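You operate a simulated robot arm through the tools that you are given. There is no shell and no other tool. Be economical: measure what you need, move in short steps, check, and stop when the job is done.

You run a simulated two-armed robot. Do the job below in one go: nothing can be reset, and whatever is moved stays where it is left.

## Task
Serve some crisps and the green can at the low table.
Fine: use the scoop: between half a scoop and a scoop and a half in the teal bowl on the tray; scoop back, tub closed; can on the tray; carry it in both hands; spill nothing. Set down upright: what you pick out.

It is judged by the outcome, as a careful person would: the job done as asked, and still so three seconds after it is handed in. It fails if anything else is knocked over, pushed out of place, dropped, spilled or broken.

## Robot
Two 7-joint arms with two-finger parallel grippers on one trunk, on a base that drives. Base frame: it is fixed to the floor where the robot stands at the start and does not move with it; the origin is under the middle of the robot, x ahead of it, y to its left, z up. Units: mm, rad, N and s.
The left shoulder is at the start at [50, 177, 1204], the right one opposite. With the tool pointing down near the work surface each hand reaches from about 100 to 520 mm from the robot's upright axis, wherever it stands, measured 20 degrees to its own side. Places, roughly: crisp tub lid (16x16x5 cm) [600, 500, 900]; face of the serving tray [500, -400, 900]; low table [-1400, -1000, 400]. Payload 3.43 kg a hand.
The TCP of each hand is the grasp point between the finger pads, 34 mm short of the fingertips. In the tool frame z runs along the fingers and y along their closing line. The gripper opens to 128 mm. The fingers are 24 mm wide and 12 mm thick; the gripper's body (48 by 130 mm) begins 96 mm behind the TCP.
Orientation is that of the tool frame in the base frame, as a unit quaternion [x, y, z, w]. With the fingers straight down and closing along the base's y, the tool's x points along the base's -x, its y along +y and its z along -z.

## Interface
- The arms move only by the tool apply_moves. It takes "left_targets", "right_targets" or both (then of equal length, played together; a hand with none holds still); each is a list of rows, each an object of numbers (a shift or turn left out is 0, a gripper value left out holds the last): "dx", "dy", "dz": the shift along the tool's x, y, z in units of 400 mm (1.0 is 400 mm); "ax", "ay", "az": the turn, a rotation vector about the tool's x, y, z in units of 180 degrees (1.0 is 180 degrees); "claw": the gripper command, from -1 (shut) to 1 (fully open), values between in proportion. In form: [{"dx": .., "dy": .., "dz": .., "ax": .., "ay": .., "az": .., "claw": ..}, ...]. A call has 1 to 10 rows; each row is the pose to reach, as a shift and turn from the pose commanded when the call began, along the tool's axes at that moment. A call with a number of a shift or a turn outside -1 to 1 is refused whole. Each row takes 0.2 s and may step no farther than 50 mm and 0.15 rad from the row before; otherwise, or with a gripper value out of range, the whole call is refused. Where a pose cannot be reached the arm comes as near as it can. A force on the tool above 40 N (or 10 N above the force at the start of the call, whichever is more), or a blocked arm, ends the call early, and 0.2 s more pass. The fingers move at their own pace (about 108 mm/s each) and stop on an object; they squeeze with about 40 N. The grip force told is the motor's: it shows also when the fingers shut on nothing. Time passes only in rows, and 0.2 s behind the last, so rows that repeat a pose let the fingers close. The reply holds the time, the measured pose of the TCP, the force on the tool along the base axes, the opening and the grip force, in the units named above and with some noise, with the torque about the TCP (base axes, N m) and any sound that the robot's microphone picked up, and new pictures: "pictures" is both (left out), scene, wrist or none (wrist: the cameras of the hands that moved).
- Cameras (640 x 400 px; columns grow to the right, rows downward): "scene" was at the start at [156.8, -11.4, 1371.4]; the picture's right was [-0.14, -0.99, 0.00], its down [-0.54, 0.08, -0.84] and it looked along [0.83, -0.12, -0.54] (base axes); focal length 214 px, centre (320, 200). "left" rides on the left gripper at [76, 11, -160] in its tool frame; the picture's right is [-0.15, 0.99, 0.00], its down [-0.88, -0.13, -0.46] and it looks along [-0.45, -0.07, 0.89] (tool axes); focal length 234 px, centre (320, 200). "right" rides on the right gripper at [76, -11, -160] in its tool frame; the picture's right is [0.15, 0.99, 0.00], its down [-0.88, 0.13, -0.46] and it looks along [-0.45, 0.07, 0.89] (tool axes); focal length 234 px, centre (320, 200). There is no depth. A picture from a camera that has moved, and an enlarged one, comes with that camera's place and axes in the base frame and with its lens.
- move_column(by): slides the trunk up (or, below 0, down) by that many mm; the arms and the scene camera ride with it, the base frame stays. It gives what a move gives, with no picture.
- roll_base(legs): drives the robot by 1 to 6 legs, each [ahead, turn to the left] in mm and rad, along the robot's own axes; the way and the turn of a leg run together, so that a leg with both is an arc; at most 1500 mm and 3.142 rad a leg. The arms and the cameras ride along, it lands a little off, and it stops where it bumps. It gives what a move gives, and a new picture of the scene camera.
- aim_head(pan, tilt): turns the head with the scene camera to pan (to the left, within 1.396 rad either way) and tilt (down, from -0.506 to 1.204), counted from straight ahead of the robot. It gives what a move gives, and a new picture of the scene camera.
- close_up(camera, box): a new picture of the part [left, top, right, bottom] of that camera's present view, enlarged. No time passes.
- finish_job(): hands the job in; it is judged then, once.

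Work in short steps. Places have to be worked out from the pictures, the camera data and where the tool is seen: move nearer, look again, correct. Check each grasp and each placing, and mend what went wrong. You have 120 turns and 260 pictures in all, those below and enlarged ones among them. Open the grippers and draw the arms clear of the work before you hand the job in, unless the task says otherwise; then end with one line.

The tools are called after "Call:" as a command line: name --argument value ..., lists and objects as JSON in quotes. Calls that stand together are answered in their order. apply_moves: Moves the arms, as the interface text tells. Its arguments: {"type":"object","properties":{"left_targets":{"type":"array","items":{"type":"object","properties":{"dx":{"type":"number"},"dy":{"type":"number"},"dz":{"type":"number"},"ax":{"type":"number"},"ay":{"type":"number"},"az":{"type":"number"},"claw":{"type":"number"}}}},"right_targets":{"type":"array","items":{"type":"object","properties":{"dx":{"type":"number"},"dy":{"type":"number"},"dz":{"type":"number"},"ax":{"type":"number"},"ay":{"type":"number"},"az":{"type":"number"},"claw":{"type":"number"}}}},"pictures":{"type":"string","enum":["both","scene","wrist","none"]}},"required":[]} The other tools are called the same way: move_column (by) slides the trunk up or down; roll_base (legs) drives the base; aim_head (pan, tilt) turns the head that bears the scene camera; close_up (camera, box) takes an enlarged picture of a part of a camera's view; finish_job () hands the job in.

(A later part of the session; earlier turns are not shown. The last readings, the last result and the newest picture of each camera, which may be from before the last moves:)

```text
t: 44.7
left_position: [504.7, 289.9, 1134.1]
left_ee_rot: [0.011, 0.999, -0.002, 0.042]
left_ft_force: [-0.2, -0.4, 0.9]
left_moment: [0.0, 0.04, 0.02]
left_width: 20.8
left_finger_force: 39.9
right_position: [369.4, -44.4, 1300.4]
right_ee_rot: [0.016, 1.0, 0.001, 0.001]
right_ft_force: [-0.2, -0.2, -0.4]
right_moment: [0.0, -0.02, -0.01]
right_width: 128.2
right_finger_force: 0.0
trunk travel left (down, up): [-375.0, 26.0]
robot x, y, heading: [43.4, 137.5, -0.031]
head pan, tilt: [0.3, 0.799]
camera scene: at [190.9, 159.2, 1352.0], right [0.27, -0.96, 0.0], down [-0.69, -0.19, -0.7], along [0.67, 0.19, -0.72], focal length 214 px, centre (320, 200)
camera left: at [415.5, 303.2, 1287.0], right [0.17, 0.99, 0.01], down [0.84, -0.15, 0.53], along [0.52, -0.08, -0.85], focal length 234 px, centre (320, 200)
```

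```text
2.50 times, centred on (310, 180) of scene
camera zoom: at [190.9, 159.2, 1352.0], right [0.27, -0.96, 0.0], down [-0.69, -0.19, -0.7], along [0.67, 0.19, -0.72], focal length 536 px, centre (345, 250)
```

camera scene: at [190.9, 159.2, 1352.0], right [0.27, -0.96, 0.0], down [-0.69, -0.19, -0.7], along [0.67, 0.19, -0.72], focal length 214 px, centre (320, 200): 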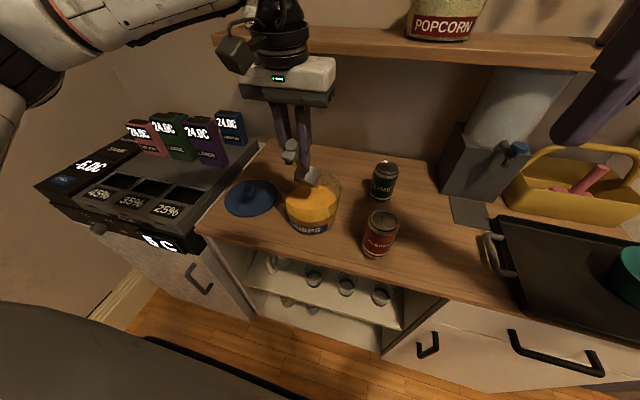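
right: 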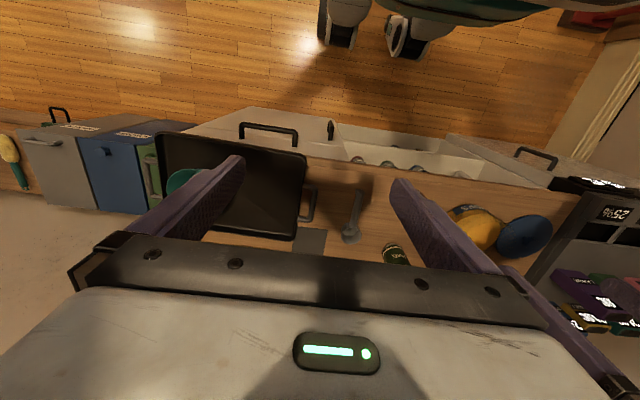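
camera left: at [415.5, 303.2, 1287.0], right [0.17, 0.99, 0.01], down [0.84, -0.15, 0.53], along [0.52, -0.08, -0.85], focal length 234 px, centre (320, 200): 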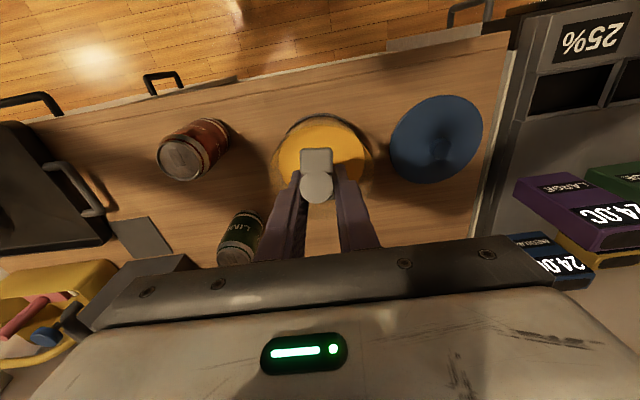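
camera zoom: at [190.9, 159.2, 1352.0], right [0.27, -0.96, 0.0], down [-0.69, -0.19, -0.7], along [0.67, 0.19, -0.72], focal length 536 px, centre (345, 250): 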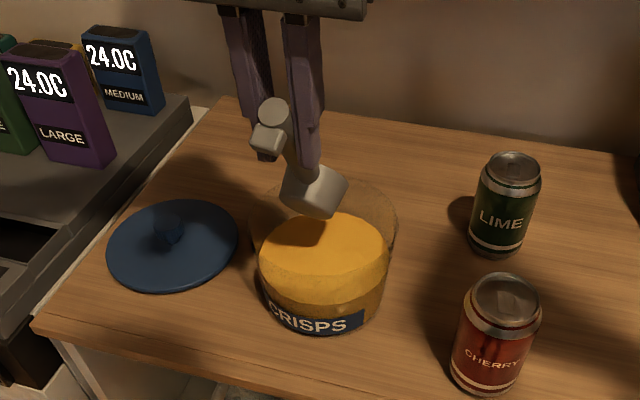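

The scoop hangs well centred over the tub. I'll lower it 113 mm into the crisps.

Call:
apply_moves --left_targets '[{"dx": 0.0062, "dz": 0.07}, {"dx": 0.0123, "dz": 0.14}, {"dx": 0.0185, "dz": 0.21}, {"dx": 0.0222, "dz": 0.25}, {"dx": 0.0246, "dz": 0.2815}, {"dx": 0.0246, "dz": 0.2815}]'

Call:
close_up --camera "scene" --box '[240, 130, 380, 250]'

```text
t: 46.1
left_position: [503.2, 288.7, 1025.6]
left_ee_rot: [0.011, 0.999, -0.003, 0.046]
left_ft_force: [-0.9, 1.3, 18.1]
left_moment: [0.01, 0.24, -0.05]
left_width: 21.0
left_finger_force: 40.3
right_position: [368.1, -43.2, 1301.9]
right_ee_rot: [0.016, 1.0, 0.0, 0.0]
right_ft_force: [-0.4, 0.0, -0.4]
right_moment: [0.02, 0.02, -0.01]
right_width: 127.9
right_finger_force: 0.0
trunk travel left (down, up): [-375.0, 26.0]
robot x, y, heading: [46.7, 139.5, -0.026]
head pan, tilt: [0.3, 0.799]
camera scene: at [189.5, 159.0, 1352.5], right [0.27, -0.96, 0.0], down [-0.69, -0.19, -0.7], along [0.67, 0.19, -0.72], focal length 214 px, centre (320, 200)
camera left: at [412.6, 303.2, 1176.5], right [0.17, 0.99, 0.01], down [0.83, -0.15, 0.53], along [0.53, -0.08, -0.85], focal length 234 px, centre (320, 200)
```

scene: 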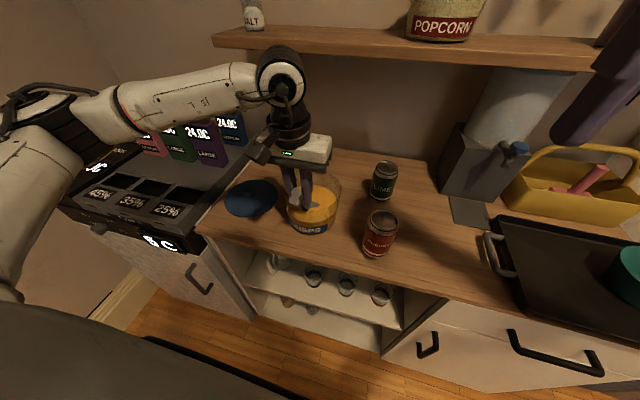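
left: 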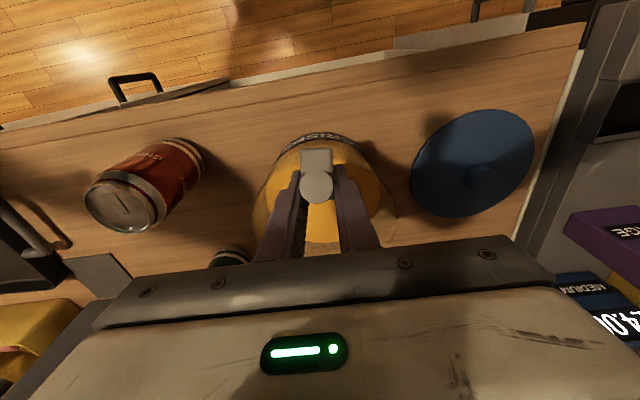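

```text
3.33 times, centred on (310, 190) of scene
camera zoom: at [189.5, 159.0, 1352.5], right [0.27, -0.96, 0.0], down [-0.69, -0.19, -0.7], along [0.67, 0.19, -0.72], focal length 715 px, centre (353, 233)
```

zoom: 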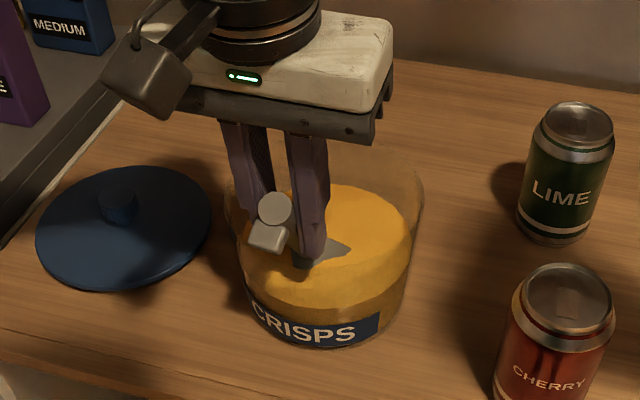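

The cup is buried with slight contact at the floor (18 N). I'll raise it 5 mm and sweep forward 41 mm to fill it.

Call:
apply_moves --left_targets '[{"dz": -0.0125}, {"dx": -0.0256, "dz": -0.01}, {"dx": -0.0516, "dz": -0.008}, {"dx": -0.0776, "dz": -0.006}, {"dx": -0.1032, "dz": -0.0035}, {"dx": -0.1032, "dz": -0.0035}]' --pictures "none"

Call:
close_up --camera "scene" --box '[240, 130, 380, 250]'

```text
t: 47.5
left_position: [545.9, 287.9, 1027.7]
left_ee_rot: [0.011, 0.999, -0.002, 0.042]
left_ft_force: [0.5, -0.2, -0.3]
left_moment: [-0.02, -0.02, -0.02]
left_width: 20.8
left_finger_force: 40.0
right_position: [370.4, -42.8, 1300.6]
right_ee_rot: [0.016, 1.0, 0.001, 0.001]
right_ft_force: [-0.2, 0.5, 0.3]
right_moment: [0.02, 0.0, 0.0]
right_width: 127.9
right_finger_force: 0.0
trunk travel left (down, up): [-375.0, 26.0]
robot x, y, heading: [45.3, 139.1, -0.032]
head pan, tilt: [0.3, 0.799]
```

```text
3.33 times, centred on (310, 190) of scene
camera zoom: at [191.0, 159.2, 1352.0], right [0.27, -0.96, 0.0], down [-0.69, -0.19, -0.7], along [0.67, 0.19, -0.72], focal length 715 px, centre (353, 233)
```

zoom: 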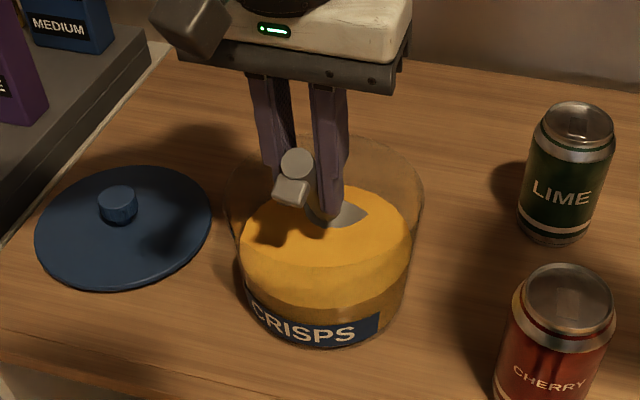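

No drag and the tub hasn't moved. Now I'll level the scoop while rising inside the tub, so any excess falls back in.

Call:
apply_moves --left_targets '[{"dx": 0.0332, "dz": 0.0045, "ay": -0.0417}, {"dx": 0.0682, "dz": 0.0065, "ay": -0.0833}, {"dx": 0.0962, "dz": 0.0092, "ay": -0.125}, {"dx": 0.1208, "dz": 0.0045, "ay": -0.1667}, {"dx": 0.137, "dz": -0.012, "ay": -0.2083}, {"dx": 0.1502, "dz": -0.0332, "ay": -0.25}, {"dx": 0.1559, "dz": -0.0538, "ay": -0.2917}, {"dx": 0.1587, "dz": -0.0791, "ay": -0.3333}, {"dx": 0.1587, "dz": -0.0791, "ay": -0.3333}]' --pictures "scene"

Call:
close_up --camera "scene" --box '[240, 130, 380, 250]'

```text
t: 49.5
left_position: [510.4, 272.8, 1041.5]
left_ee_rot: [0.007, 0.844, -0.008, 0.536]
left_ft_force: [0.4, 0.7, -0.4]
left_moment: [-0.02, 0.05, -0.03]
left_width: 20.9
left_finger_force: 39.9
left hand out of reach, approached as far as the arm can: row 6, 7, 8, 9
right_position: [369.8, -41.9, 1301.4]
right_ee_rot: [0.015, 1.0, 0.001, 0.0]
right_ft_force: [-1.2, -0.7, 0.6]
right_moment: [-0.03, -0.03, 0.02]
right_width: 128.2
right_finger_force: 0.0
trunk travel left (down, up): [-375.0, 26.0]
robot x, y, heading: [39.8, 137.5, -0.028]
head pan, tilt: [0.3, 0.799]
camera scene: at [191.1, 160.2, 1351.9], right [0.27, -0.96, 0.0], down [-0.69, -0.19, -0.7], along [0.67, 0.19, -0.72], focal length 214 px, centre (320, 200)
```

scene: 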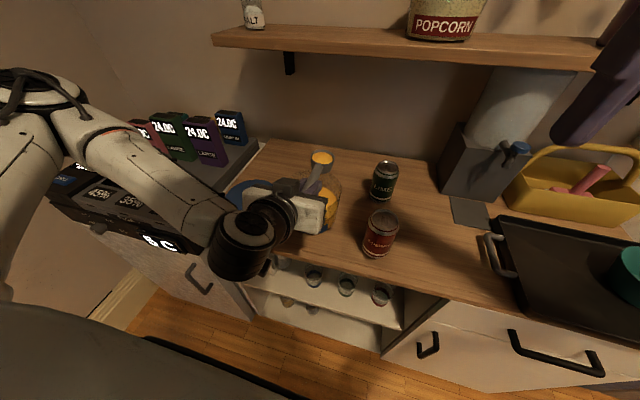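

```text
3.33 times, centred on (310, 190) of scene
camera zoom: at [191.1, 160.2, 1351.9], right [0.27, -0.96, 0.0], down [-0.69, -0.19, -0.7], along [0.67, 0.19, -0.72], focal length 715 px, centre (353, 233)
```

zoom: 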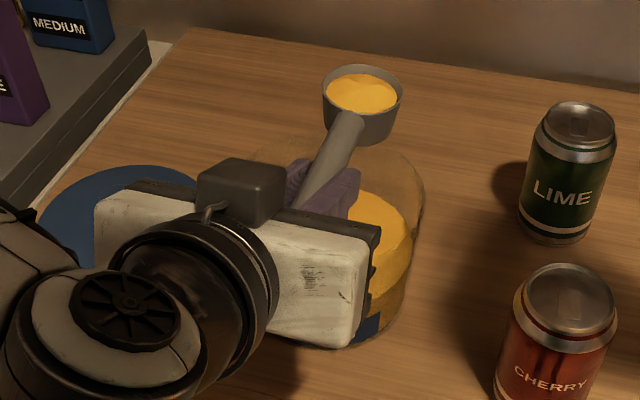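

The cup is full and level, and the counter looks clean. I'll lift it gently to transit height.

Call:
apply_moves --left_targets '[{"dx": -0.04, "dz": 0.009}, {"dx": -0.08, "dz": 0.018}, {"dx": -0.12, "dz": 0.028}, {"dx": -0.16, "dz": 0.037}, {"dx": -0.196, "dz": 0.046}, {"dx": -0.196, "dz": 0.046}]' --pictures "none"

Call:
close_up --camera "scene" --box '[240, 100, 400, 260]'

```text
t: 50.9
left_position: [560.5, 272.2, 1106.4]
left_ee_rot: [0.008, 0.844, -0.007, 0.536]
left_ft_force: [-0.2, 1.0, -0.8]
left_moment: [0.02, 0.05, -0.02]
left_width: 20.7
left_finger_force: 39.9
right_position: [369.9, -43.0, 1302.5]
right_ee_rot: [0.016, 1.0, 0.001, 0.001]
right_ft_force: [0.6, 0.8, 0.5]
right_moment: [-0.03, 0.01, 0.04]
right_width: 128.3
right_finger_force: 0.1
trunk travel left (down, up): [-375.0, 26.0]
robot x, y, heading: [43.0, 134.1, -0.029]
head pan, tilt: [0.3, 0.799]
```

```text
2.50 times, centred on (320, 180) of scene
camera zoom: at [191.1, 159.2, 1352.0], right [0.27, -0.96, 0.0], down [-0.69, -0.19, -0.7], along [0.67, 0.19, -0.72], focal length 536 px, centre (320, 250)
```

zoom: 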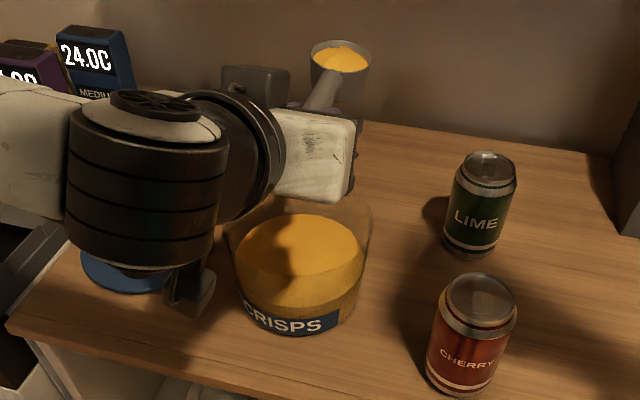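

Full scoop at transit height. I'll drive so the cup comes over the bowl: turn right, go 187 mm, then turn partly back to heading about -50°.

Call:
roll_base --legs '[[0, -1.54], [187, 0], [0, 0.7]]'

Call:
aim_head --pan 0.1 --tilt 0.75

```text
t: 58.0
left_position: [503.5, -328.3, 1106.4]
left_ee_rot: [0.34, 0.773, -0.217, 0.489]
left_ft_force: [0.1, 0.1, -0.2]
left_moment: [0.03, 0.03, -0.03]
left_width: 20.8
left_finger_force: 39.7
right_position: [145.2, -411.2, 1300.9]
right_ee_rot: [0.407, 0.913, 0.001, 0.001]
right_ft_force: [0.0, -0.7, -0.3]
right_moment: [0.0, 0.06, 0.0]
right_width: 127.8
right_finger_force: 0.0
trunk travel left (down, up): [-375.0, 26.0]
robot x, y, heading: [50.9, -50.9, -0.838]
head pan, tilt: [0.3, 0.799]
camera scene: at [166.3, -142.5, 1351.9], right [-0.51, -0.86, 0.0], down [-0.62, 0.37, -0.7], along [0.6, -0.36, -0.72], focal length 214 px, centre (320, 200)
```

scene: 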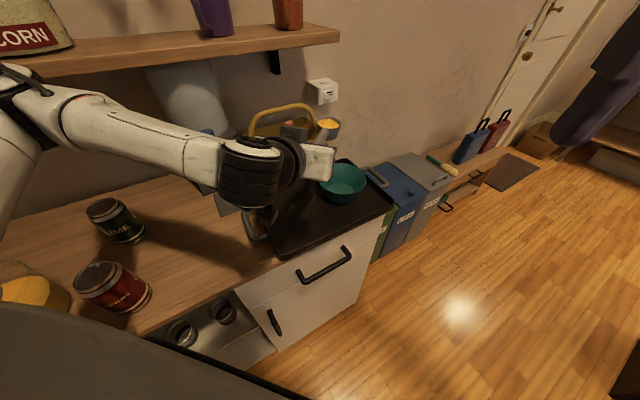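

```text
t: 58.7
left_position: [502.7, -329.1, 1105.4]
left_ee_rot: [0.338, 0.774, -0.216, 0.49]
left_ft_force: [0.7, 0.1, -0.7]
left_moment: [0.04, 0.02, -0.01]
left_width: 20.7
left_finger_force: 40.0
right_position: [145.1, -410.9, 1300.4]
right_ee_rot: [0.407, 0.914, 0.001, 0.0]
right_ft_force: [0.2, -0.1, -1.0]
right_moment: [0.02, -0.05, 0.01]
right_width: 127.9
right_finger_force: 0.0
trunk travel left (down, up): [-375.0, 26.0]
robot x, y, heading: [51.4, -51.3, -0.837]
head pan, tilt: [0.099, 0.75]
camera scene: at [158.1, -157.2, 1355.9], right [-0.67, -0.74, 0.0], down [-0.51, 0.46, -0.73], along [0.54, -0.49, -0.68], focal length 214 px, centre (320, 200)
```

scene: 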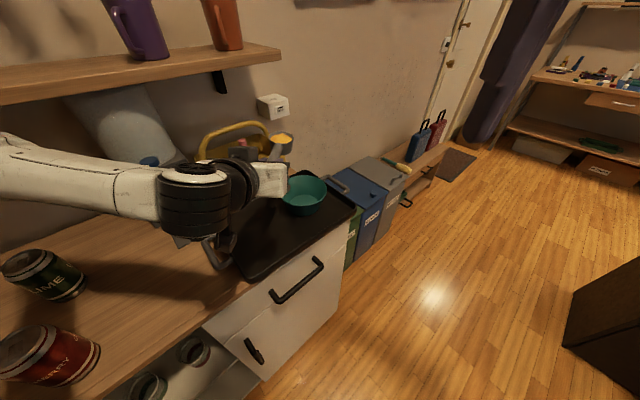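

Cup should be near (576,-410). I'll enlarge to locate the bowl precisely.

Call:
close_up --camera "scene" --box '[230, 100, 380, 250]'

Call:
close_up --camera "left" --box '[0, 0, 640, 400]'

```text
2.67 times, centred on (305, 175) of scene
camera zoom: at [158.1, -157.2, 1355.9], right [-0.67, -0.74, 0.0], down [-0.51, 0.46, -0.73], along [0.54, -0.49, -0.68], focal length 572 px, centre (360, 267)
```

zoom: 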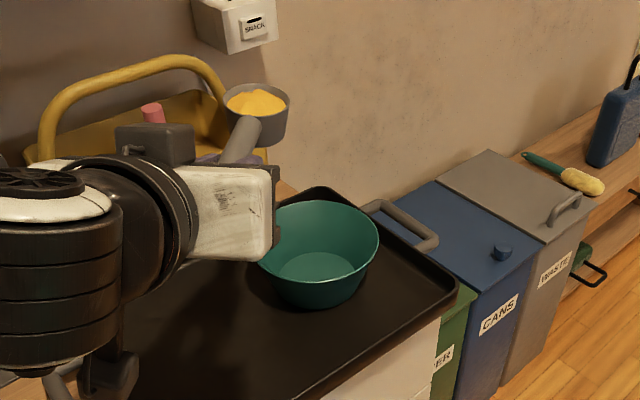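

```text
1.00 times, centred on (320, 200) of left (not enlarged: the box is as wide or as high as the picture)
camera zoom: at [391.1, -192.0, 1105.0], right [0.77, 0.62, 0.13], down [-0.12, -0.06, 0.99], along [0.63, -0.78, 0.03], focal length 234 px, centre (320, 200)
```

zoom: 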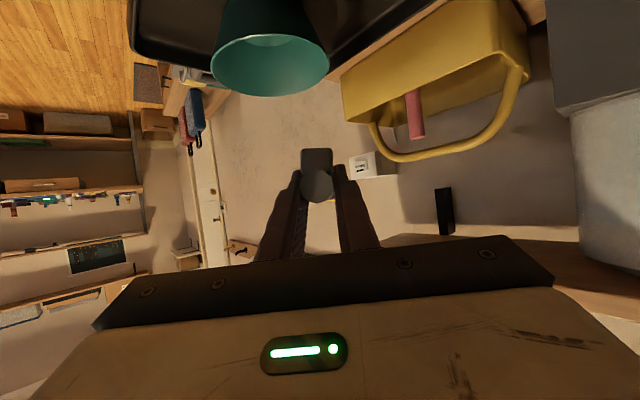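

Bowl rim is centred at (548,-449), z≈940. A small right turn puts the cup over it with some left offset for the pour. Then I'll lower the trunk 75 mm.

Call:
roll_base --legs '[[0, -0.055]]'

Call:
move_column --by -75

Call:
close_up --camera "scene" --box '[230, 80, 380, 230]'

Call:
close_up --camera "left" --box '[160, 0, 480, 200]'

```text
t: 59.6
left_position: [487.0, -355.0, 1106.1]
left_ee_rot: [0.36, 0.764, -0.23, 0.484]
left_ft_force: [0.2, 0.8, -0.7]
left_moment: [0.02, 0.05, 0.02]
left_width: 20.8
left_finger_force: 40.2
right_position: [124.9, -416.9, 1301.4]
right_ee_rot: [0.431, 0.902, 0.002, 0.001]
right_ft_force: [0.4, 0.5, -0.6]
right_moment: [-0.01, -0.03, 0.05]
right_width: 128.0
right_finger_force: 0.0
trunk travel left (down, up): [-375.0, 26.0]
robot x, y, heading: [53.2, -49.9, -0.892]
head pan, tilt: [0.099, 0.75]
camera scene: at [151.6, -163.3, 1355.9], right [-0.71, -0.7, 0.0], down [-0.48, 0.49, -0.73], along [0.51, -0.52, -0.68], focal length 214 px, centre (320, 200)
```

scene: 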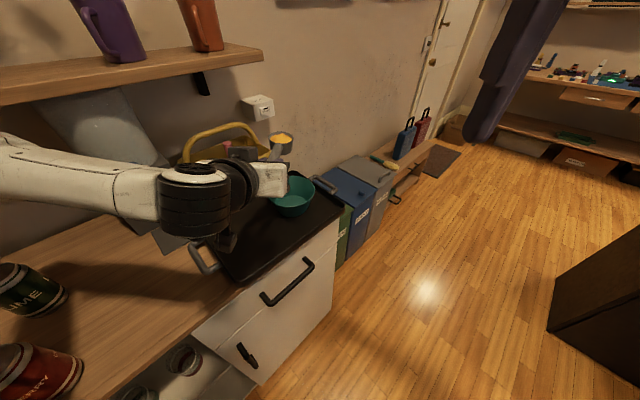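

```text
t: 60.7
left_position: [488.8, -352.7, 1031.5]
left_ee_rot: [0.36, 0.764, -0.231, 0.484]
left_ft_force: [0.1, 0.7, -0.1]
left_moment: [0.05, 0.01, -0.03]
left_width: 20.7
left_finger_force: 39.7
right_position: [124.8, -416.2, 1225.9]
right_ee_rot: [0.432, 0.902, 0.001, 0.001]
right_ft_force: [-0.5, -0.4, 0.7]
right_moment: [0.01, 0.0, -0.02]
right_width: 127.9
right_finger_force: 0.2
trunk travel left (down, up): [-300.0, 101.0]
robot x, y, heading: [49.9, -51.3, -0.895]
head pan, tilt: [0.099, 0.75]
```

```text
2.67 times, centred on (305, 155) of scene
camera zoom: at [151.9, -162.8, 1281.0], right [-0.71, -0.7, 0.0], down [-0.48, 0.49, -0.73], along [0.51, -0.52, -0.68], focal length 572 px, centre (360, 320)
```

zoom: 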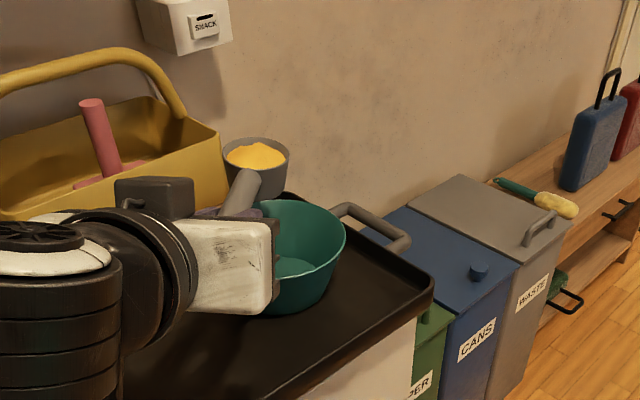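

```text
2.00 times, centred on (320, 100) of left
camera zoom: at [382.7, -210.4, 1030.1], right [0.8, 0.58, 0.13], down [-0.12, -0.05, 0.99], along [0.58, -0.81, 0.03], focal length 468 px, centre (320, 400)
```

zoom: 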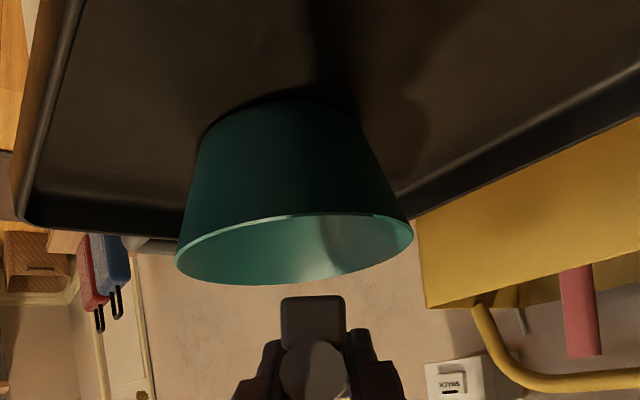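

Cup is centred about 15 mm left of the bowl centre, about right for pouring to the right. I'll lower 25 mm and roll the scoop about its handle.

Call:
move_column --by -25

Call:
apply_moves --left_targets '[{"dx": -0.0085, "dz": 0.018, "ax": -0.0198, "az": 0.0422}, {"dx": -0.0085, "dz": 0.018, "ax": -0.0396, "az": 0.0844}, {"dx": -0.0085, "dz": 0.018, "ax": -0.0594, "az": 0.1266}, {"dx": -0.0085, "dz": 0.018, "ax": -0.0792, "az": 0.1688}, {"dx": -0.0085, "dz": 0.018, "ax": -0.099, "az": 0.211}, {"dx": -0.0085, "dz": 0.018, "ax": -0.1188, "az": 0.2532}]' --pictures "scene"

Call:
close_up --camera "scene" --box '[230, 60, 380, 210]'

```text
t: 61.4
left_position: [488.0, -354.1, 1005.9]
left_ee_rot: [0.36, 0.763, -0.231, 0.485]
left_ft_force: [-0.2, 0.3, 0.0]
left_moment: [0.02, 0.04, 0.03]
left_width: 20.8
left_finger_force: 39.7
right_position: [124.6, -414.9, 1201.4]
right_ee_rot: [0.431, 0.902, 0.0, 0.001]
right_ft_force: [0.7, 0.2, 0.2]
right_moment: [-0.05, -0.02, -0.02]
right_width: 128.2
right_finger_force: 0.1
trunk travel left (down, up): [-275.0, 126.0]
robot x, y, heading: [52.8, -52.9, -0.89]
head pan, tilt: [0.099, 0.75]
```

```text
t: 62.8
left_position: [493.5, -359.9, 1007.0]
left_ee_rot: [0.532, 0.593, 0.117, 0.592]
left_ft_force: [-0.8, 0.4, -0.4]
left_moment: [0.01, 0.03, -0.01]
left_width: 20.8
left_finger_force: 39.5
right_position: [125.7, -416.8, 1201.8]
right_ee_rot: [0.431, 0.902, 0.0, 0.0]
right_ft_force: [-0.5, 0.0, 0.1]
right_moment: [0.02, 0.0, 0.01]
right_width: 127.8
right_finger_force: 0.1
trunk travel left (down, up): [-275.0, 126.0]
robot x, y, heading: [49.0, -49.0, -0.89]
head pan, tilt: [0.099, 0.75]
camera scene: at [151.7, -163.1, 1255.9], right [-0.71, -0.7, 0.0], down [-0.48, 0.49, -0.73], along [0.51, -0.52, -0.68], focal length 214 px, centre (320, 200)
```

scene: 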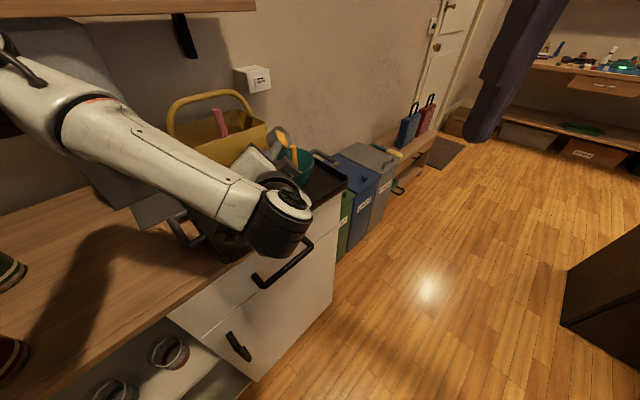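

```text
2.67 times, centred on (305, 135) of scene
camera zoom: at [151.7, -163.1, 1255.9], right [-0.71, -0.7, 0.0], down [-0.48, 0.49, -0.73], along [0.51, -0.52, -0.68], focal length 572 px, centre (360, 373)
```

zoom: 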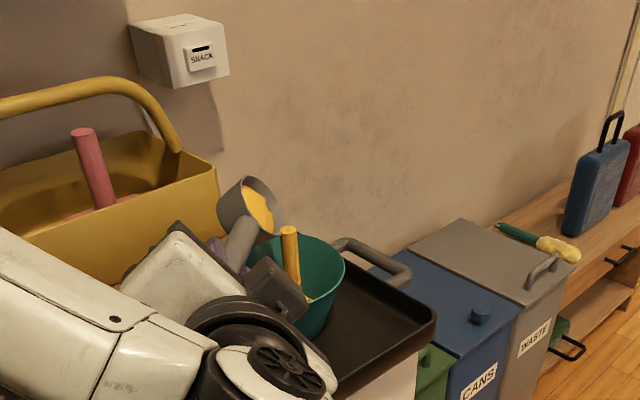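

Crisps are streaming into the bowl. Continuing the roll.

Call:
apply_moves --left_targets '[{"ax": -0.0198, "az": 0.0422}, {"ax": -0.0396, "az": 0.0844}, {"ax": -0.0594, "az": 0.1266}, {"ax": -0.0792, "az": 0.1688}, {"ax": -0.099, "az": 0.211}, {"ax": -0.1188, "az": 0.2532}, {"ax": -0.1386, "az": 0.2954}, {"ax": -0.1584, "az": 0.3376}, {"ax": -0.1584, "az": 0.3376}]' --pictures "none"

Call:
close_up --camera "scene" --box '[230, 60, 380, 210]'

```text
t: 64.8
left_position: [490.7, -366.8, 1012.4]
left_ee_rot: [0.604, 0.202, 0.532, 0.558]
left_ft_force: [0.6, -0.5, -1.3]
left_moment: [0.04, 0.02, -0.01]
left_width: 20.7
left_finger_force: 40.6
left hand out of reach, approached as far as the arm can: row 8, 9
right_position: [126.0, -414.8, 1200.4]
right_ee_rot: [0.431, 0.902, 0.001, 0.0]
right_ft_force: [0.3, 1.1, -0.5]
right_moment: [0.01, -0.01, 0.04]
right_width: 128.2
right_finger_force: 0.0
trunk travel left (down, up): [-275.0, 126.0]
robot x, y, heading: [49.3, -50.5, -0.892]
head pan, tilt: [0.099, 0.75]
```

```text
2.67 times, centred on (305, 135) of scene
camera zoom: at [152.1, -162.9, 1255.9], right [-0.71, -0.7, 0.0], down [-0.48, 0.49, -0.73], along [0.51, -0.52, -0.68], focal length 572 px, centre (360, 373)
```

zoom: 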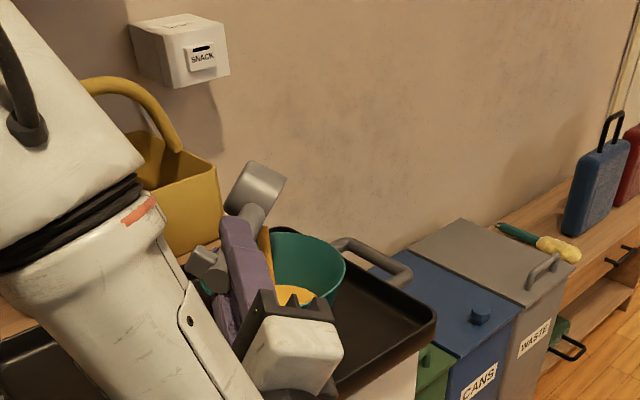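

The bulk is in the bowl and a last stream is still falling. I'll hold for a second, then look.

Call:
apply_moves --left_targets '[{"dx": 0}, {"dx": 0}, {"dx": 0}, {"dx": 0}, {"dx": 0}]' --pictures "none"

Call:
close_up --camera "scene" --box '[260, 100, 360, 200]'

Call:
close_up --camera "left" --box '[0, 0, 640, 400]'

```text
t: 66.0
left_position: [491.4, -367.1, 1013.5]
left_ee_rot: [0.604, 0.202, 0.532, 0.559]
left_ft_force: [0.2, 0.6, -0.4]
left_moment: [0.03, 0.03, -0.01]
left_width: 20.7
left_finger_force: 40.1
right_position: [125.0, -416.1, 1200.9]
right_ee_rot: [0.431, 0.902, 0.001, 0.0]
right_ft_force: [-0.1, -0.5, 0.5]
right_moment: [-0.01, 0.02, 0.0]
right_width: 127.9
right_finger_force: 0.1
trunk travel left (down, up): [-275.0, 126.0]
robot x, y, heading: [49.1, -49.4, -0.893]
head pan, tilt: [0.099, 0.75]
```

```text
4.00 times, centred on (310, 150) of scene
camera zoom: at [152.0, -162.9, 1255.9], right [-0.71, -0.7, 0.0], down [-0.48, 0.49, -0.73], along [0.51, -0.52, -0.68], focal length 858 px, centre (360, 400)
```

zoom: 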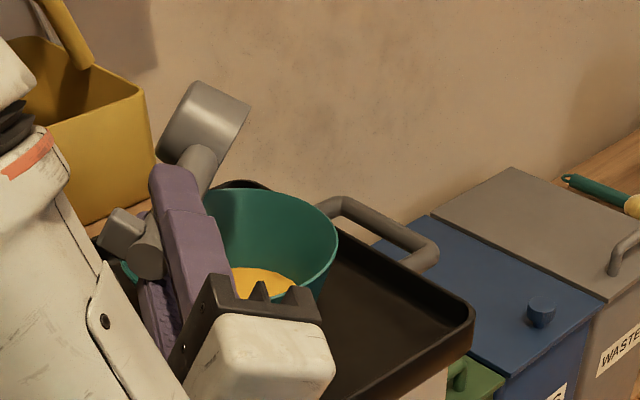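

```text
1.00 times, centred on (320, 200) of left (not enlarged: the box is as wide or as high as the picture)
camera zoom: at [374.2, -233.0, 1023.7], right [-0.4, -0.41, 0.82], down [-0.66, -0.49, -0.57], along [0.64, -0.77, -0.08], focal length 234 px, centre (320, 200)
```

zoom: 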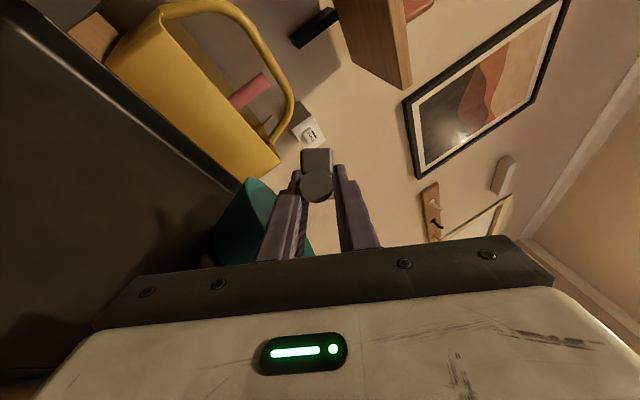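

Pour is finished. I'll roll back to level in place, over the bowl.

Call:
apply_moves --left_targets '[{"ax": 0.0197, "az": -0.0422}, {"ax": 0.0395, "az": -0.0844}, {"ax": 0.0592, "az": -0.1266}, {"ax": 0.0789, "az": -0.1689}, {"ax": 0.0986, "az": -0.2111}, {"ax": 0.1184, "az": -0.2533}, {"ax": 0.1381, "az": -0.2955}]' --pictures "none"

Call:
apply_moves --left_targets '[{"ax": 0.0197, "az": -0.0422}, {"ax": 0.0395, "az": -0.0844}, {"ax": 0.0592, "az": -0.1266}, {"ax": 0.0789, "az": -0.1689}, {"ax": 0.0986, "az": -0.2111}, {"ax": 0.1184, "az": -0.2533}, {"ax": 0.1381, "az": -0.2955}, {"ax": 0.1381, "az": -0.2955}]' --pictures "none"

Call:
move_column --by 100

Call:
close_up --camera "scene" --box '[230, 80, 380, 230]'

```text
t: 67.6
left_position: [491.3, -366.4, 1013.3]
left_ee_rot: [0.552, 0.554, 0.173, 0.599]
left_ft_force: [0.3, 0.1, 0.0]
left_moment: [-0.02, 0.03, -0.01]
left_width: 20.9
left_finger_force: 39.6
right_position: [125.9, -416.3, 1200.8]
right_ee_rot: [0.431, 0.902, 0.001, 0.001]
right_ft_force: [0.5, 0.2, 0.8]
right_moment: [-0.01, 0.02, 0.01]
right_width: 127.7
right_finger_force: 0.0
trunk travel left (down, up): [-275.0, 126.0]
robot x, y, heading: [49.5, -50.9, -0.896]
head pan, tilt: [0.099, 0.75]
```

```text
t: 69.4
left_position: [490.8, -365.2, 1013.4]
left_ee_rot: [0.359, 0.763, -0.231, 0.485]
left_ft_force: [0.2, 0.8, -0.4]
left_moment: [0.08, 0.03, -0.03]
left_width: 20.7
left_finger_force: 39.4
right_position: [125.5, -415.3, 1202.2]
right_ee_rot: [0.431, 0.902, 0.001, 0.0]
right_ft_force: [-0.4, -0.6, 0.8]
right_moment: [-0.03, 0.03, -0.01]
right_width: 128.2
right_finger_force: 0.1
trunk travel left (down, up): [-275.0, 126.0]
robot x, y, heading: [53.7, -50.4, -0.895]
head pan, tilt: [0.099, 0.75]
```

```text
t: 70.7
left_position: [491.1, -365.3, 1112.9]
left_ee_rot: [0.36, 0.763, -0.23, 0.485]
left_ft_force: [-0.3, 0.2, -1.0]
left_moment: [0.05, 0.02, 0.01]
left_width: 20.7
left_finger_force: 40.1
right_position: [125.6, -415.4, 1300.5]
right_ee_rot: [0.431, 0.902, 0.001, 0.0]
right_ft_force: [-0.2, 0.6, 0.3]
right_moment: [0.02, -0.01, 0.01]
right_width: 128.1
right_finger_force: 0.2
trunk travel left (down, up): [-375.0, 26.0]
robot x, y, heading: [55.5, -52.1, -0.892]
head pan, tilt: [0.099, 0.75]
```

```text
2.67 times, centred on (305, 155) of scene
camera zoom: at [152.1, -163.1, 1355.9], right [-0.71, -0.7, 0.0], down [-0.48, 0.49, -0.73], along [0.51, -0.52, -0.68], focal length 572 px, centre (360, 320)
```

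zoom: 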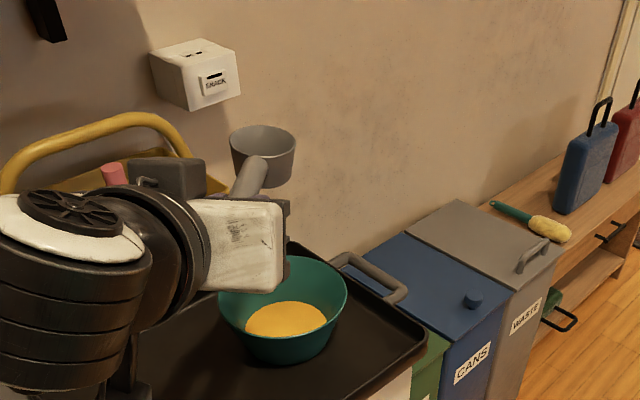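

The bowl has a good heap, the scoop is empty and nothing is spilled. Now I'll drive back so the hand lines up with the scoop's home (523,-37), heading 0.

Call:
roll_base --legs '[[0, -1.045], [139, 0], [0, 1.938]]'

Call:
aim_head --pan 0.2 --tilt 0.75

```text
t: 79.3
left_position: [522.1, -27.7, 1112.9]
left_ee_rot: [-0.013, 0.843, 0.007, 0.538]
left_ft_force: [-0.7, 0.4, 0.0]
left_moment: [-0.02, 0.03, 0.01]
left_width: 21.0
left_finger_force: 40.3
right_position: [336.8, -347.2, 1301.2]
right_ee_rot: [-0.007, 1.0, 0.001, 0.0]
right_ft_force: [-0.4, -0.1, 0.6]
right_moment: [0.01, -0.01, 0.04]
right_width: 127.9
right_finger_force: 0.0
trunk travel left (down, up): [-375.0, 26.0]
robot x, y, heading: [5.9, -180.6, 0.015]
head pan, tilt: [0.099, 0.75]
camera scene: at [154.5, -168.3, 1355.9], right [0.11, -0.99, 0.0], down [-0.68, -0.08, -0.73], along [0.73, 0.08, -0.68], focal length 214 px, centre (320, 200)
```

scene: 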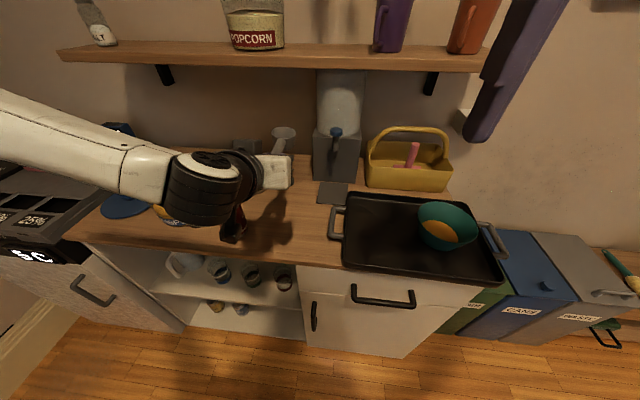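

```text
t: 80.0
left_position: [523.0, -29.3, 1112.0]
left_ee_rot: [-0.012, 0.844, 0.007, 0.536]
left_ft_force: [-0.3, -0.1, -1.0]
left_moment: [0.0, 0.03, 0.01]
left_width: 20.9
left_finger_force: 40.6
right_position: [337.5, -347.4, 1300.8]
right_ee_rot: [-0.007, 1.0, 0.001, -0.001]
right_ft_force: [0.2, -0.3, 0.3]
right_moment: [-0.01, -0.02, -0.01]
right_width: 128.1
right_finger_force: 0.0
trunk travel left (down, up): [-375.0, 26.0]
robot x, y, heading: [0.6, -179.4, 0.013]
head pan, tilt: [0.201, 0.75]
camera scene: at [153.1, -160.2, 1355.9], right [0.21, -0.98, 0.0], down [-0.67, -0.15, -0.73], along [0.71, 0.16, -0.68], focal length 214 px, centre (320, 200)
```

scene: 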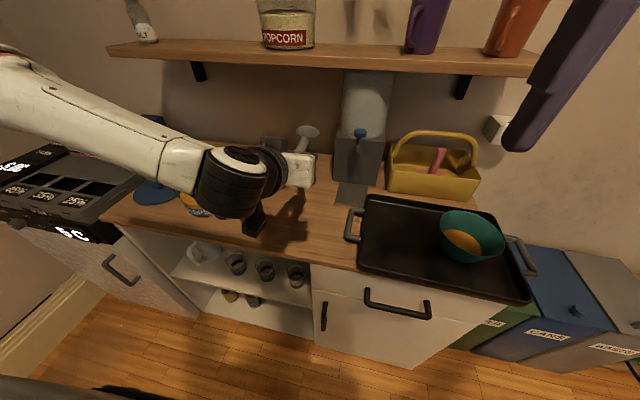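

I need 9 mm to the right, then down with the trunk to just above the surface.

Call:
apply_moves --left_targets '[{"dy": -0.022}, {"dy": -0.022}]' --pictures "none"

Call:
move_column --by -194

Call:
close_up --camera "scene" --box '[220, 60, 380, 180]'

Call:
close_up --camera "left" --box '[200, 50, 440, 200]'

```text
t: 80.6
left_position: [523.3, -36.4, 1112.7]
left_ee_rot: [-0.011, 0.843, 0.005, 0.538]
left_ft_force: [-0.1, 0.2, -0.4]
left_moment: [-0.02, 0.05, -0.02]
left_width: 20.6
left_finger_force: 40.6
right_position: [336.8, -346.8, 1300.7]
right_ee_rot: [-0.007, 1.0, 0.0, 0.0]
right_ft_force: [0.8, -0.2, 0.0]
right_moment: [0.0, 0.02, 0.01]
right_width: 128.2
right_finger_force: 0.1
trunk travel left (down, up): [-375.0, 26.0]
robot x, y, heading: [3.6, -179.0, 0.016]
head pan, tilt: [0.201, 0.75]
```

```text
t: 82.7
left_position: [522.7, -35.7, 920.1]
left_ee_rot: [-0.013, 0.843, 0.007, 0.537]
left_ft_force: [-0.1, -0.3, -0.7]
left_moment: [-0.01, 0.04, -0.04]
left_width: 20.9
left_finger_force: 39.7
right_position: [337.8, -346.0, 1106.8]
right_ee_rot: [-0.007, 1.0, 0.001, 0.0]
right_ft_force: [-0.2, 0.1, 0.7]
right_moment: [0.0, -0.01, -0.03]
right_width: 128.0
right_finger_force: 0.1
trunk travel left (down, up): [-181.0, 220.0]
robot x, y, heading: [3.4, -179.5, 0.016]
head pan, tilt: [0.201, 0.75]
```

```text
3.33 times, centred on (300, 120) of scene
camera zoom: at [153.0, -160.1, 1162.0], right [0.21, -0.98, 0.0], down [-0.67, -0.15, -0.73], along [0.71, 0.16, -0.68], focal length 715 px, centre (387, 467)
```

zoom: 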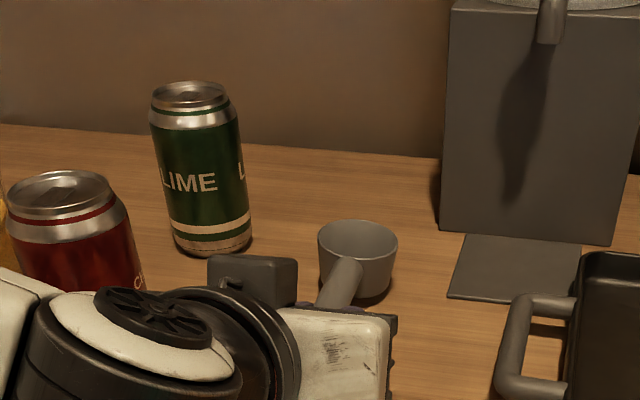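

```text
2.67 times, centred on (320, 125) of left
camera zoom: at [344.8, -29.7, 917.7], right [0.04, 0.99, 0.13], down [-0.04, -0.13, 0.99], along [1.0, -0.04, 0.03], focal length 624 px, centre (320, 400)
```

zoom: 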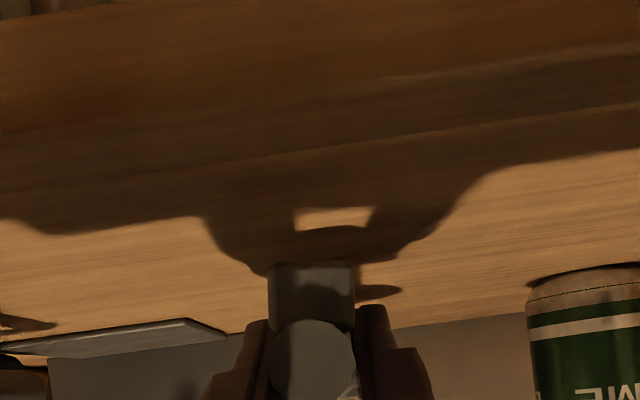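

About 9 mm above rest height. Lowering in small steps while watching the force.

Call:
move_column --by -7

Call:
move_column --by -2

Call:
move_column --by -1

```text
t: 83.3
left_position: [522.5, -36.7, 913.3]
left_ee_rot: [-0.011, 0.843, 0.005, 0.537]
left_ft_force: [0.8, -0.2, -0.1]
left_moment: [0.0, 0.04, 0.01]
left_width: 20.7
left_finger_force: 39.9
right_position: [337.1, -347.1, 1099.4]
right_ee_rot: [-0.008, 1.0, 0.0, 0.0]
right_ft_force: [0.0, 0.7, 0.0]
right_moment: [0.0, 0.0, 0.02]
right_width: 127.9
right_finger_force: 0.0
trunk travel left (down, up): [-174.0, 227.0]
robot x, y, heading: [-0.2, -182.5, 0.015]
head pan, tilt: [0.201, 0.75]
```

```text
t: 83.8
left_position: [522.9, -37.4, 912.6]
left_ee_rot: [-0.011, 0.842, 0.005, 0.539]
left_ft_force: [0.0, 2.5, 8.5]
left_moment: [-0.05, 0.25, -0.07]
left_width: 20.7
left_finger_force: 39.5
right_position: [335.1, -347.0, 1098.7]
right_ee_rot: [-0.008, 1.0, 0.001, 0.001]
right_ft_force: [-0.2, -0.3, 0.7]
right_moment: [-0.03, 0.01, -0.01]
right_width: 128.0
right_finger_force: 0.0
trunk travel left (down, up): [-172.0, 229.0]
robot x, y, heading: [5.9, -180.2, 0.017]
head pan, tilt: [0.201, 0.75]
```

```text
t: 84.3
left_position: [523.2, -36.5, 911.7]
left_ee_rot: [-0.012, 0.842, 0.006, 0.539]
left_ft_force: [0.8, 1.5, 16.1]
left_moment: [-0.1, 0.37, -0.03]
left_width: 20.7
left_finger_force: 39.9
right_position: [336.6, -346.9, 1097.4]
right_ee_rot: [-0.007, 1.0, 0.002, 0.001]
right_ft_force: [0.0, 0.3, 0.1]
right_moment: [-0.01, 0.03, 0.02]
right_width: 128.1
right_finger_force: 0.0
trunk travel left (down, up): [-171.0, 230.0]
robot x, y, heading: [1.2, -180.5, 0.009]
head pan, tilt: [0.201, 0.75]
```

The scoop is seated (16 N contact). Opening the fingers.

Call:
apply_moves --left_targets '[{"claw": -0.4}, {"claw": -0.2}, {"claw": 0.0}, {"claw": 0.0}]' --pictures "none"

Call:
close_up --camera "left" --box '[200, 50, 440, 200]'

Call:
close_up --camera "scene" --box '[220, 60, 380, 180]'

```text
t: 85.3
left_position: [523.2, -36.5, 909.5]
left_ee_rot: [-0.011, 0.844, 0.006, 0.537]
left_ft_force: [-0.2, 0.2, -0.2]
left_moment: [0.01, -0.02, 0.01]
left_width: 63.9
left_finger_force: 0.3
right_position: [336.3, -346.7, 1096.8]
right_ee_rot: [-0.006, 1.0, 0.0, 0.0]
right_ft_force: [-0.1, 0.3, -0.4]
right_moment: [0.0, 0.0, 0.01]
right_width: 128.0
right_finger_force: 0.1
trunk travel left (down, up): [-171.0, 230.0]
robot x, y, heading: [5.1, -179.3, 0.022]
head pan, tilt: [0.201, 0.75]
```

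```text
2.67 times, centred on (320, 125) of left
camera zoom: at [344.8, -29.7, 907.6], right [0.04, 0.99, 0.13], down [-0.04, -0.13, 0.99], along [1.0, -0.04, 0.03], focal length 624 px, centre (320, 400)
```

zoom: 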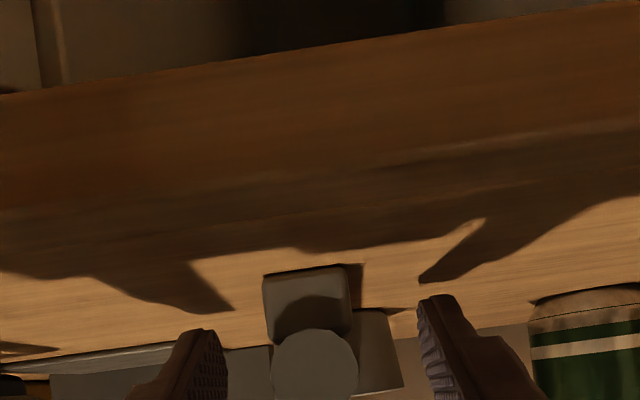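

```text
3.33 times, centred on (300, 120) of scene
camera zoom: at [153.0, -160.1, 1151.9], right [0.21, -0.98, 0.0], down [-0.67, -0.15, -0.73], along [0.71, 0.16, -0.68], focal length 715 px, centre (387, 467)
```

zoom: 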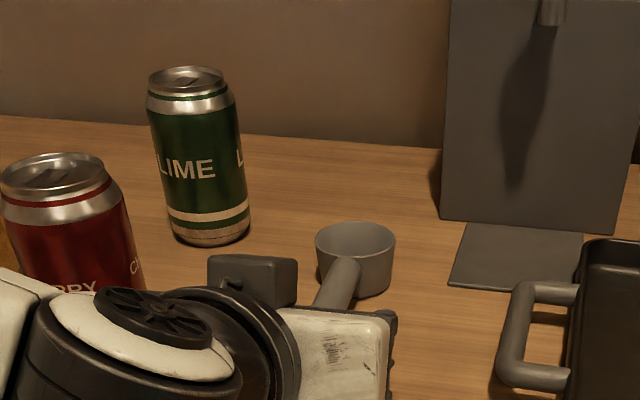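

Scoop is back, upright on its cup and foot. I'll withdraw the fingers straight back and raise the trunk.

Call:
apply_moves --left_targets '[{"dx": 0.032, "dz": -0.068}, {"dx": 0.064, "dz": -0.136}, {"dx": 0.074, "dz": -0.158}, {"dx": 0.074, "dz": -0.158}]' --pictures "none"

Call:
move_column --by 171

Call:
roll_base --legs '[[0, -1.83], [-443, 0], [0, 1.815]]'

```text
t: 86.3
left_position: [461.4, -43.7, 909.9]
left_ee_rot: [-0.013, 0.844, 0.007, 0.536]
left_ft_force: [0.0, 0.3, 0.4]
left_moment: [0.04, -0.01, -0.01]
left_width: 64.0
left_finger_force: 0.1
left hand out of reach, approached as far as the arm can: row 3, 4
right_position: [338.1, -346.2, 1096.1]
right_ee_rot: [-0.008, 1.0, 0.0, 0.0]
right_ft_force: [-0.4, -0.6, 0.7]
right_moment: [0.01, 0.01, 0.0]
right_width: 127.6
right_finger_force: 0.1
trunk travel left (down, up): [-171.0, 230.0]
robot x, y, heading: [2.6, -178.1, 0.017]
head pan, tilt: [0.201, 0.75]
```

```text
t: 88.2
left_position: [463.2, -42.4, 1080.1]
left_ee_rot: [-0.012, 0.844, 0.006, 0.536]
left_ft_force: [-0.2, 0.2, 0.2]
left_moment: [-0.01, 0.0, 0.0]
left_width: 64.1
left_finger_force: 0.1
right_position: [337.2, -346.5, 1269.0]
right_ee_rot: [-0.008, 1.0, 0.001, 0.0]
right_ft_force: [-0.7, 0.2, 0.2]
right_moment: [0.0, 0.0, -0.03]
right_width: 128.1
right_finger_force: 0.1
trunk travel left (down, up): [-342.0, 59.0]
robot x, y, heading: [5.2, -176.9, 0.016]
head pan, tilt: [0.201, 0.75]
```

```text
t: 99.9
left_position: [590.6, 379.6, 1081.7]
left_ee_rot: [-0.005, 0.844, 0.002, 0.536]
left_ft_force: [0.6, -0.3, 0.4]
left_moment: [-0.01, 0.04, -0.04]
left_width: 64.0
left_finger_force: 0.0
right_position: [460.1, 77.5, 1268.9]
right_ee_rot: [0.001, 1.0, 0.0, 0.0]
right_ft_force: [-0.1, -0.4, 0.3]
right_moment: [-0.01, -0.01, 0.0]
right_width: 128.0
right_finger_force: 0.1
trunk travel left (down, up): [-342.0, 59.0]
robot x, y, heading: [128.0, 250.4, 0.004]
head pan, tilt: [0.201, 0.75]
camera scene: at [279.2, 268.0, 1323.0], right [0.2, -0.98, 0.0], down [-0.67, -0.14, -0.73], along [0.72, 0.15, -0.68], focal length 214 px, centre (320, 200)
```

scene: 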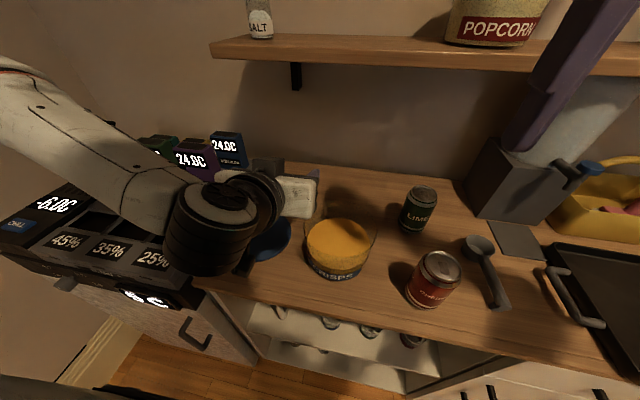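

Now at (128,250). I'll turn the left hand to point down over the lid's near side and open it.

Call:
apply_moves --left_targets '[{"dx": -0.0082, "dy": 0.025, "dz": -0.0315, "ay": 0.0401}, {"dx": -0.0164, "dy": 0.05, "dz": -0.063, "ay": 0.0802}, {"dx": -0.0247, "dy": 0.075, "dz": -0.0945, "ay": 0.1203}, {"dx": -0.0329, "dy": 0.1, "dz": -0.126, "ay": 0.1604}, {"dx": -0.0411, "dy": 0.125, "dz": -0.1575, "ay": 0.2006}, {"dx": -0.0493, "dy": 0.15, "dz": -0.189, "ay": 0.2407}, {"dx": -0.0576, "dy": 0.175, "dz": -0.2205, "ay": 0.2808}, {"dx": -0.0658, "dy": 0.2, "dz": -0.252, "ay": 0.3209}, {"dx": -0.074, "dy": 0.225, "dz": -0.2835, "ay": 0.361}, {"dx": -0.074, "dy": 0.225, "dz": -0.2835, "ay": 0.361}]'

Call:
close_up --camera "left" --box '[120, 60, 520, 260]'

```text
t: 102.1
left_position: [498.2, 468.4, 1156.1]
left_ee_rot: [-0.005, 1.0, 0.0, -0.002]
left_ft_force: [-0.1, -0.1, -0.6]
left_moment: [0.0, 0.03, -0.02]
left_width: 64.0
left_finger_force: 0.0
right_position: [460.2, 77.7, 1268.4]
right_ee_rot: [0.001, 1.0, 0.0, 0.0]
right_ft_force: [-0.7, -0.8, -0.1]
right_moment: [-0.01, 0.04, 0.05]
right_width: 128.0
right_finger_force: 0.1
trunk travel left (down, up): [-342.0, 59.0]
robot x, y, heading: [130.6, 248.2, 0.001]
head pan, tilt: [0.201, 0.75]
camera scene: at [279.3, 268.0, 1322.9], right [0.2, -0.98, 0.0], down [-0.67, -0.14, -0.73], along [0.72, 0.15, -0.68], focal length 214 px, centre (320, 200)
camera left: at [422.1, 479.8, 1315.5], right [0.14, 0.99, 0.0], down [0.88, -0.12, 0.45], along [0.45, -0.06, -0.89], focal length 234 px, centre (320, 200)
```

scene: 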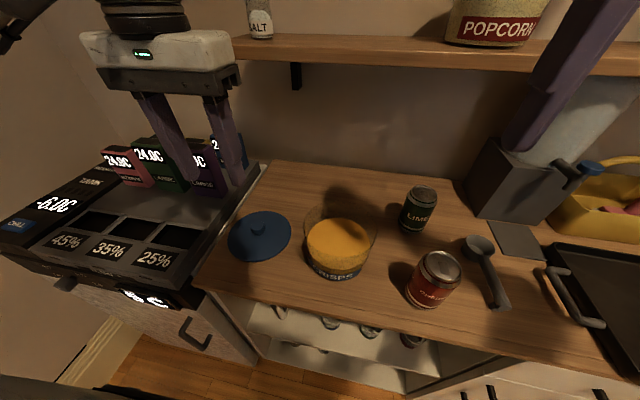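
left: 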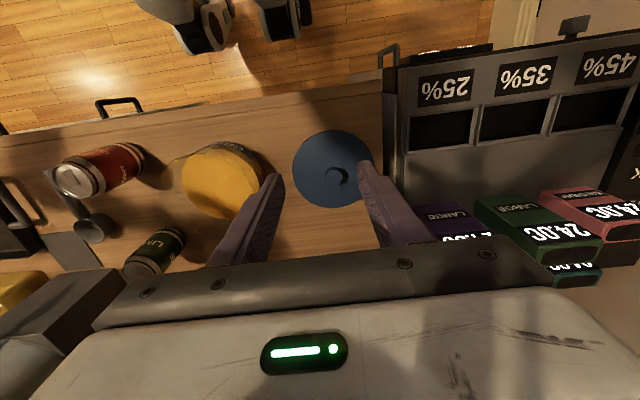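

```text
1.60 times, centred on (320, 160) of left
camera zoom: at [422.1, 479.8, 1315.5], right [0.14, 0.99, 0.0], down [0.88, -0.12, 0.45], along [0.45, -0.06, -0.89], focal length 375 px, centre (320, 264)
```

zoom: 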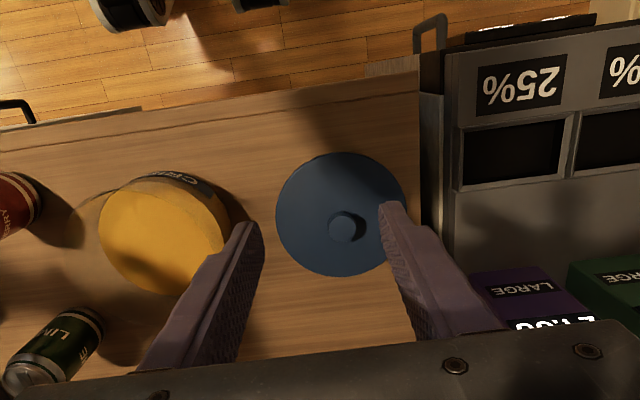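

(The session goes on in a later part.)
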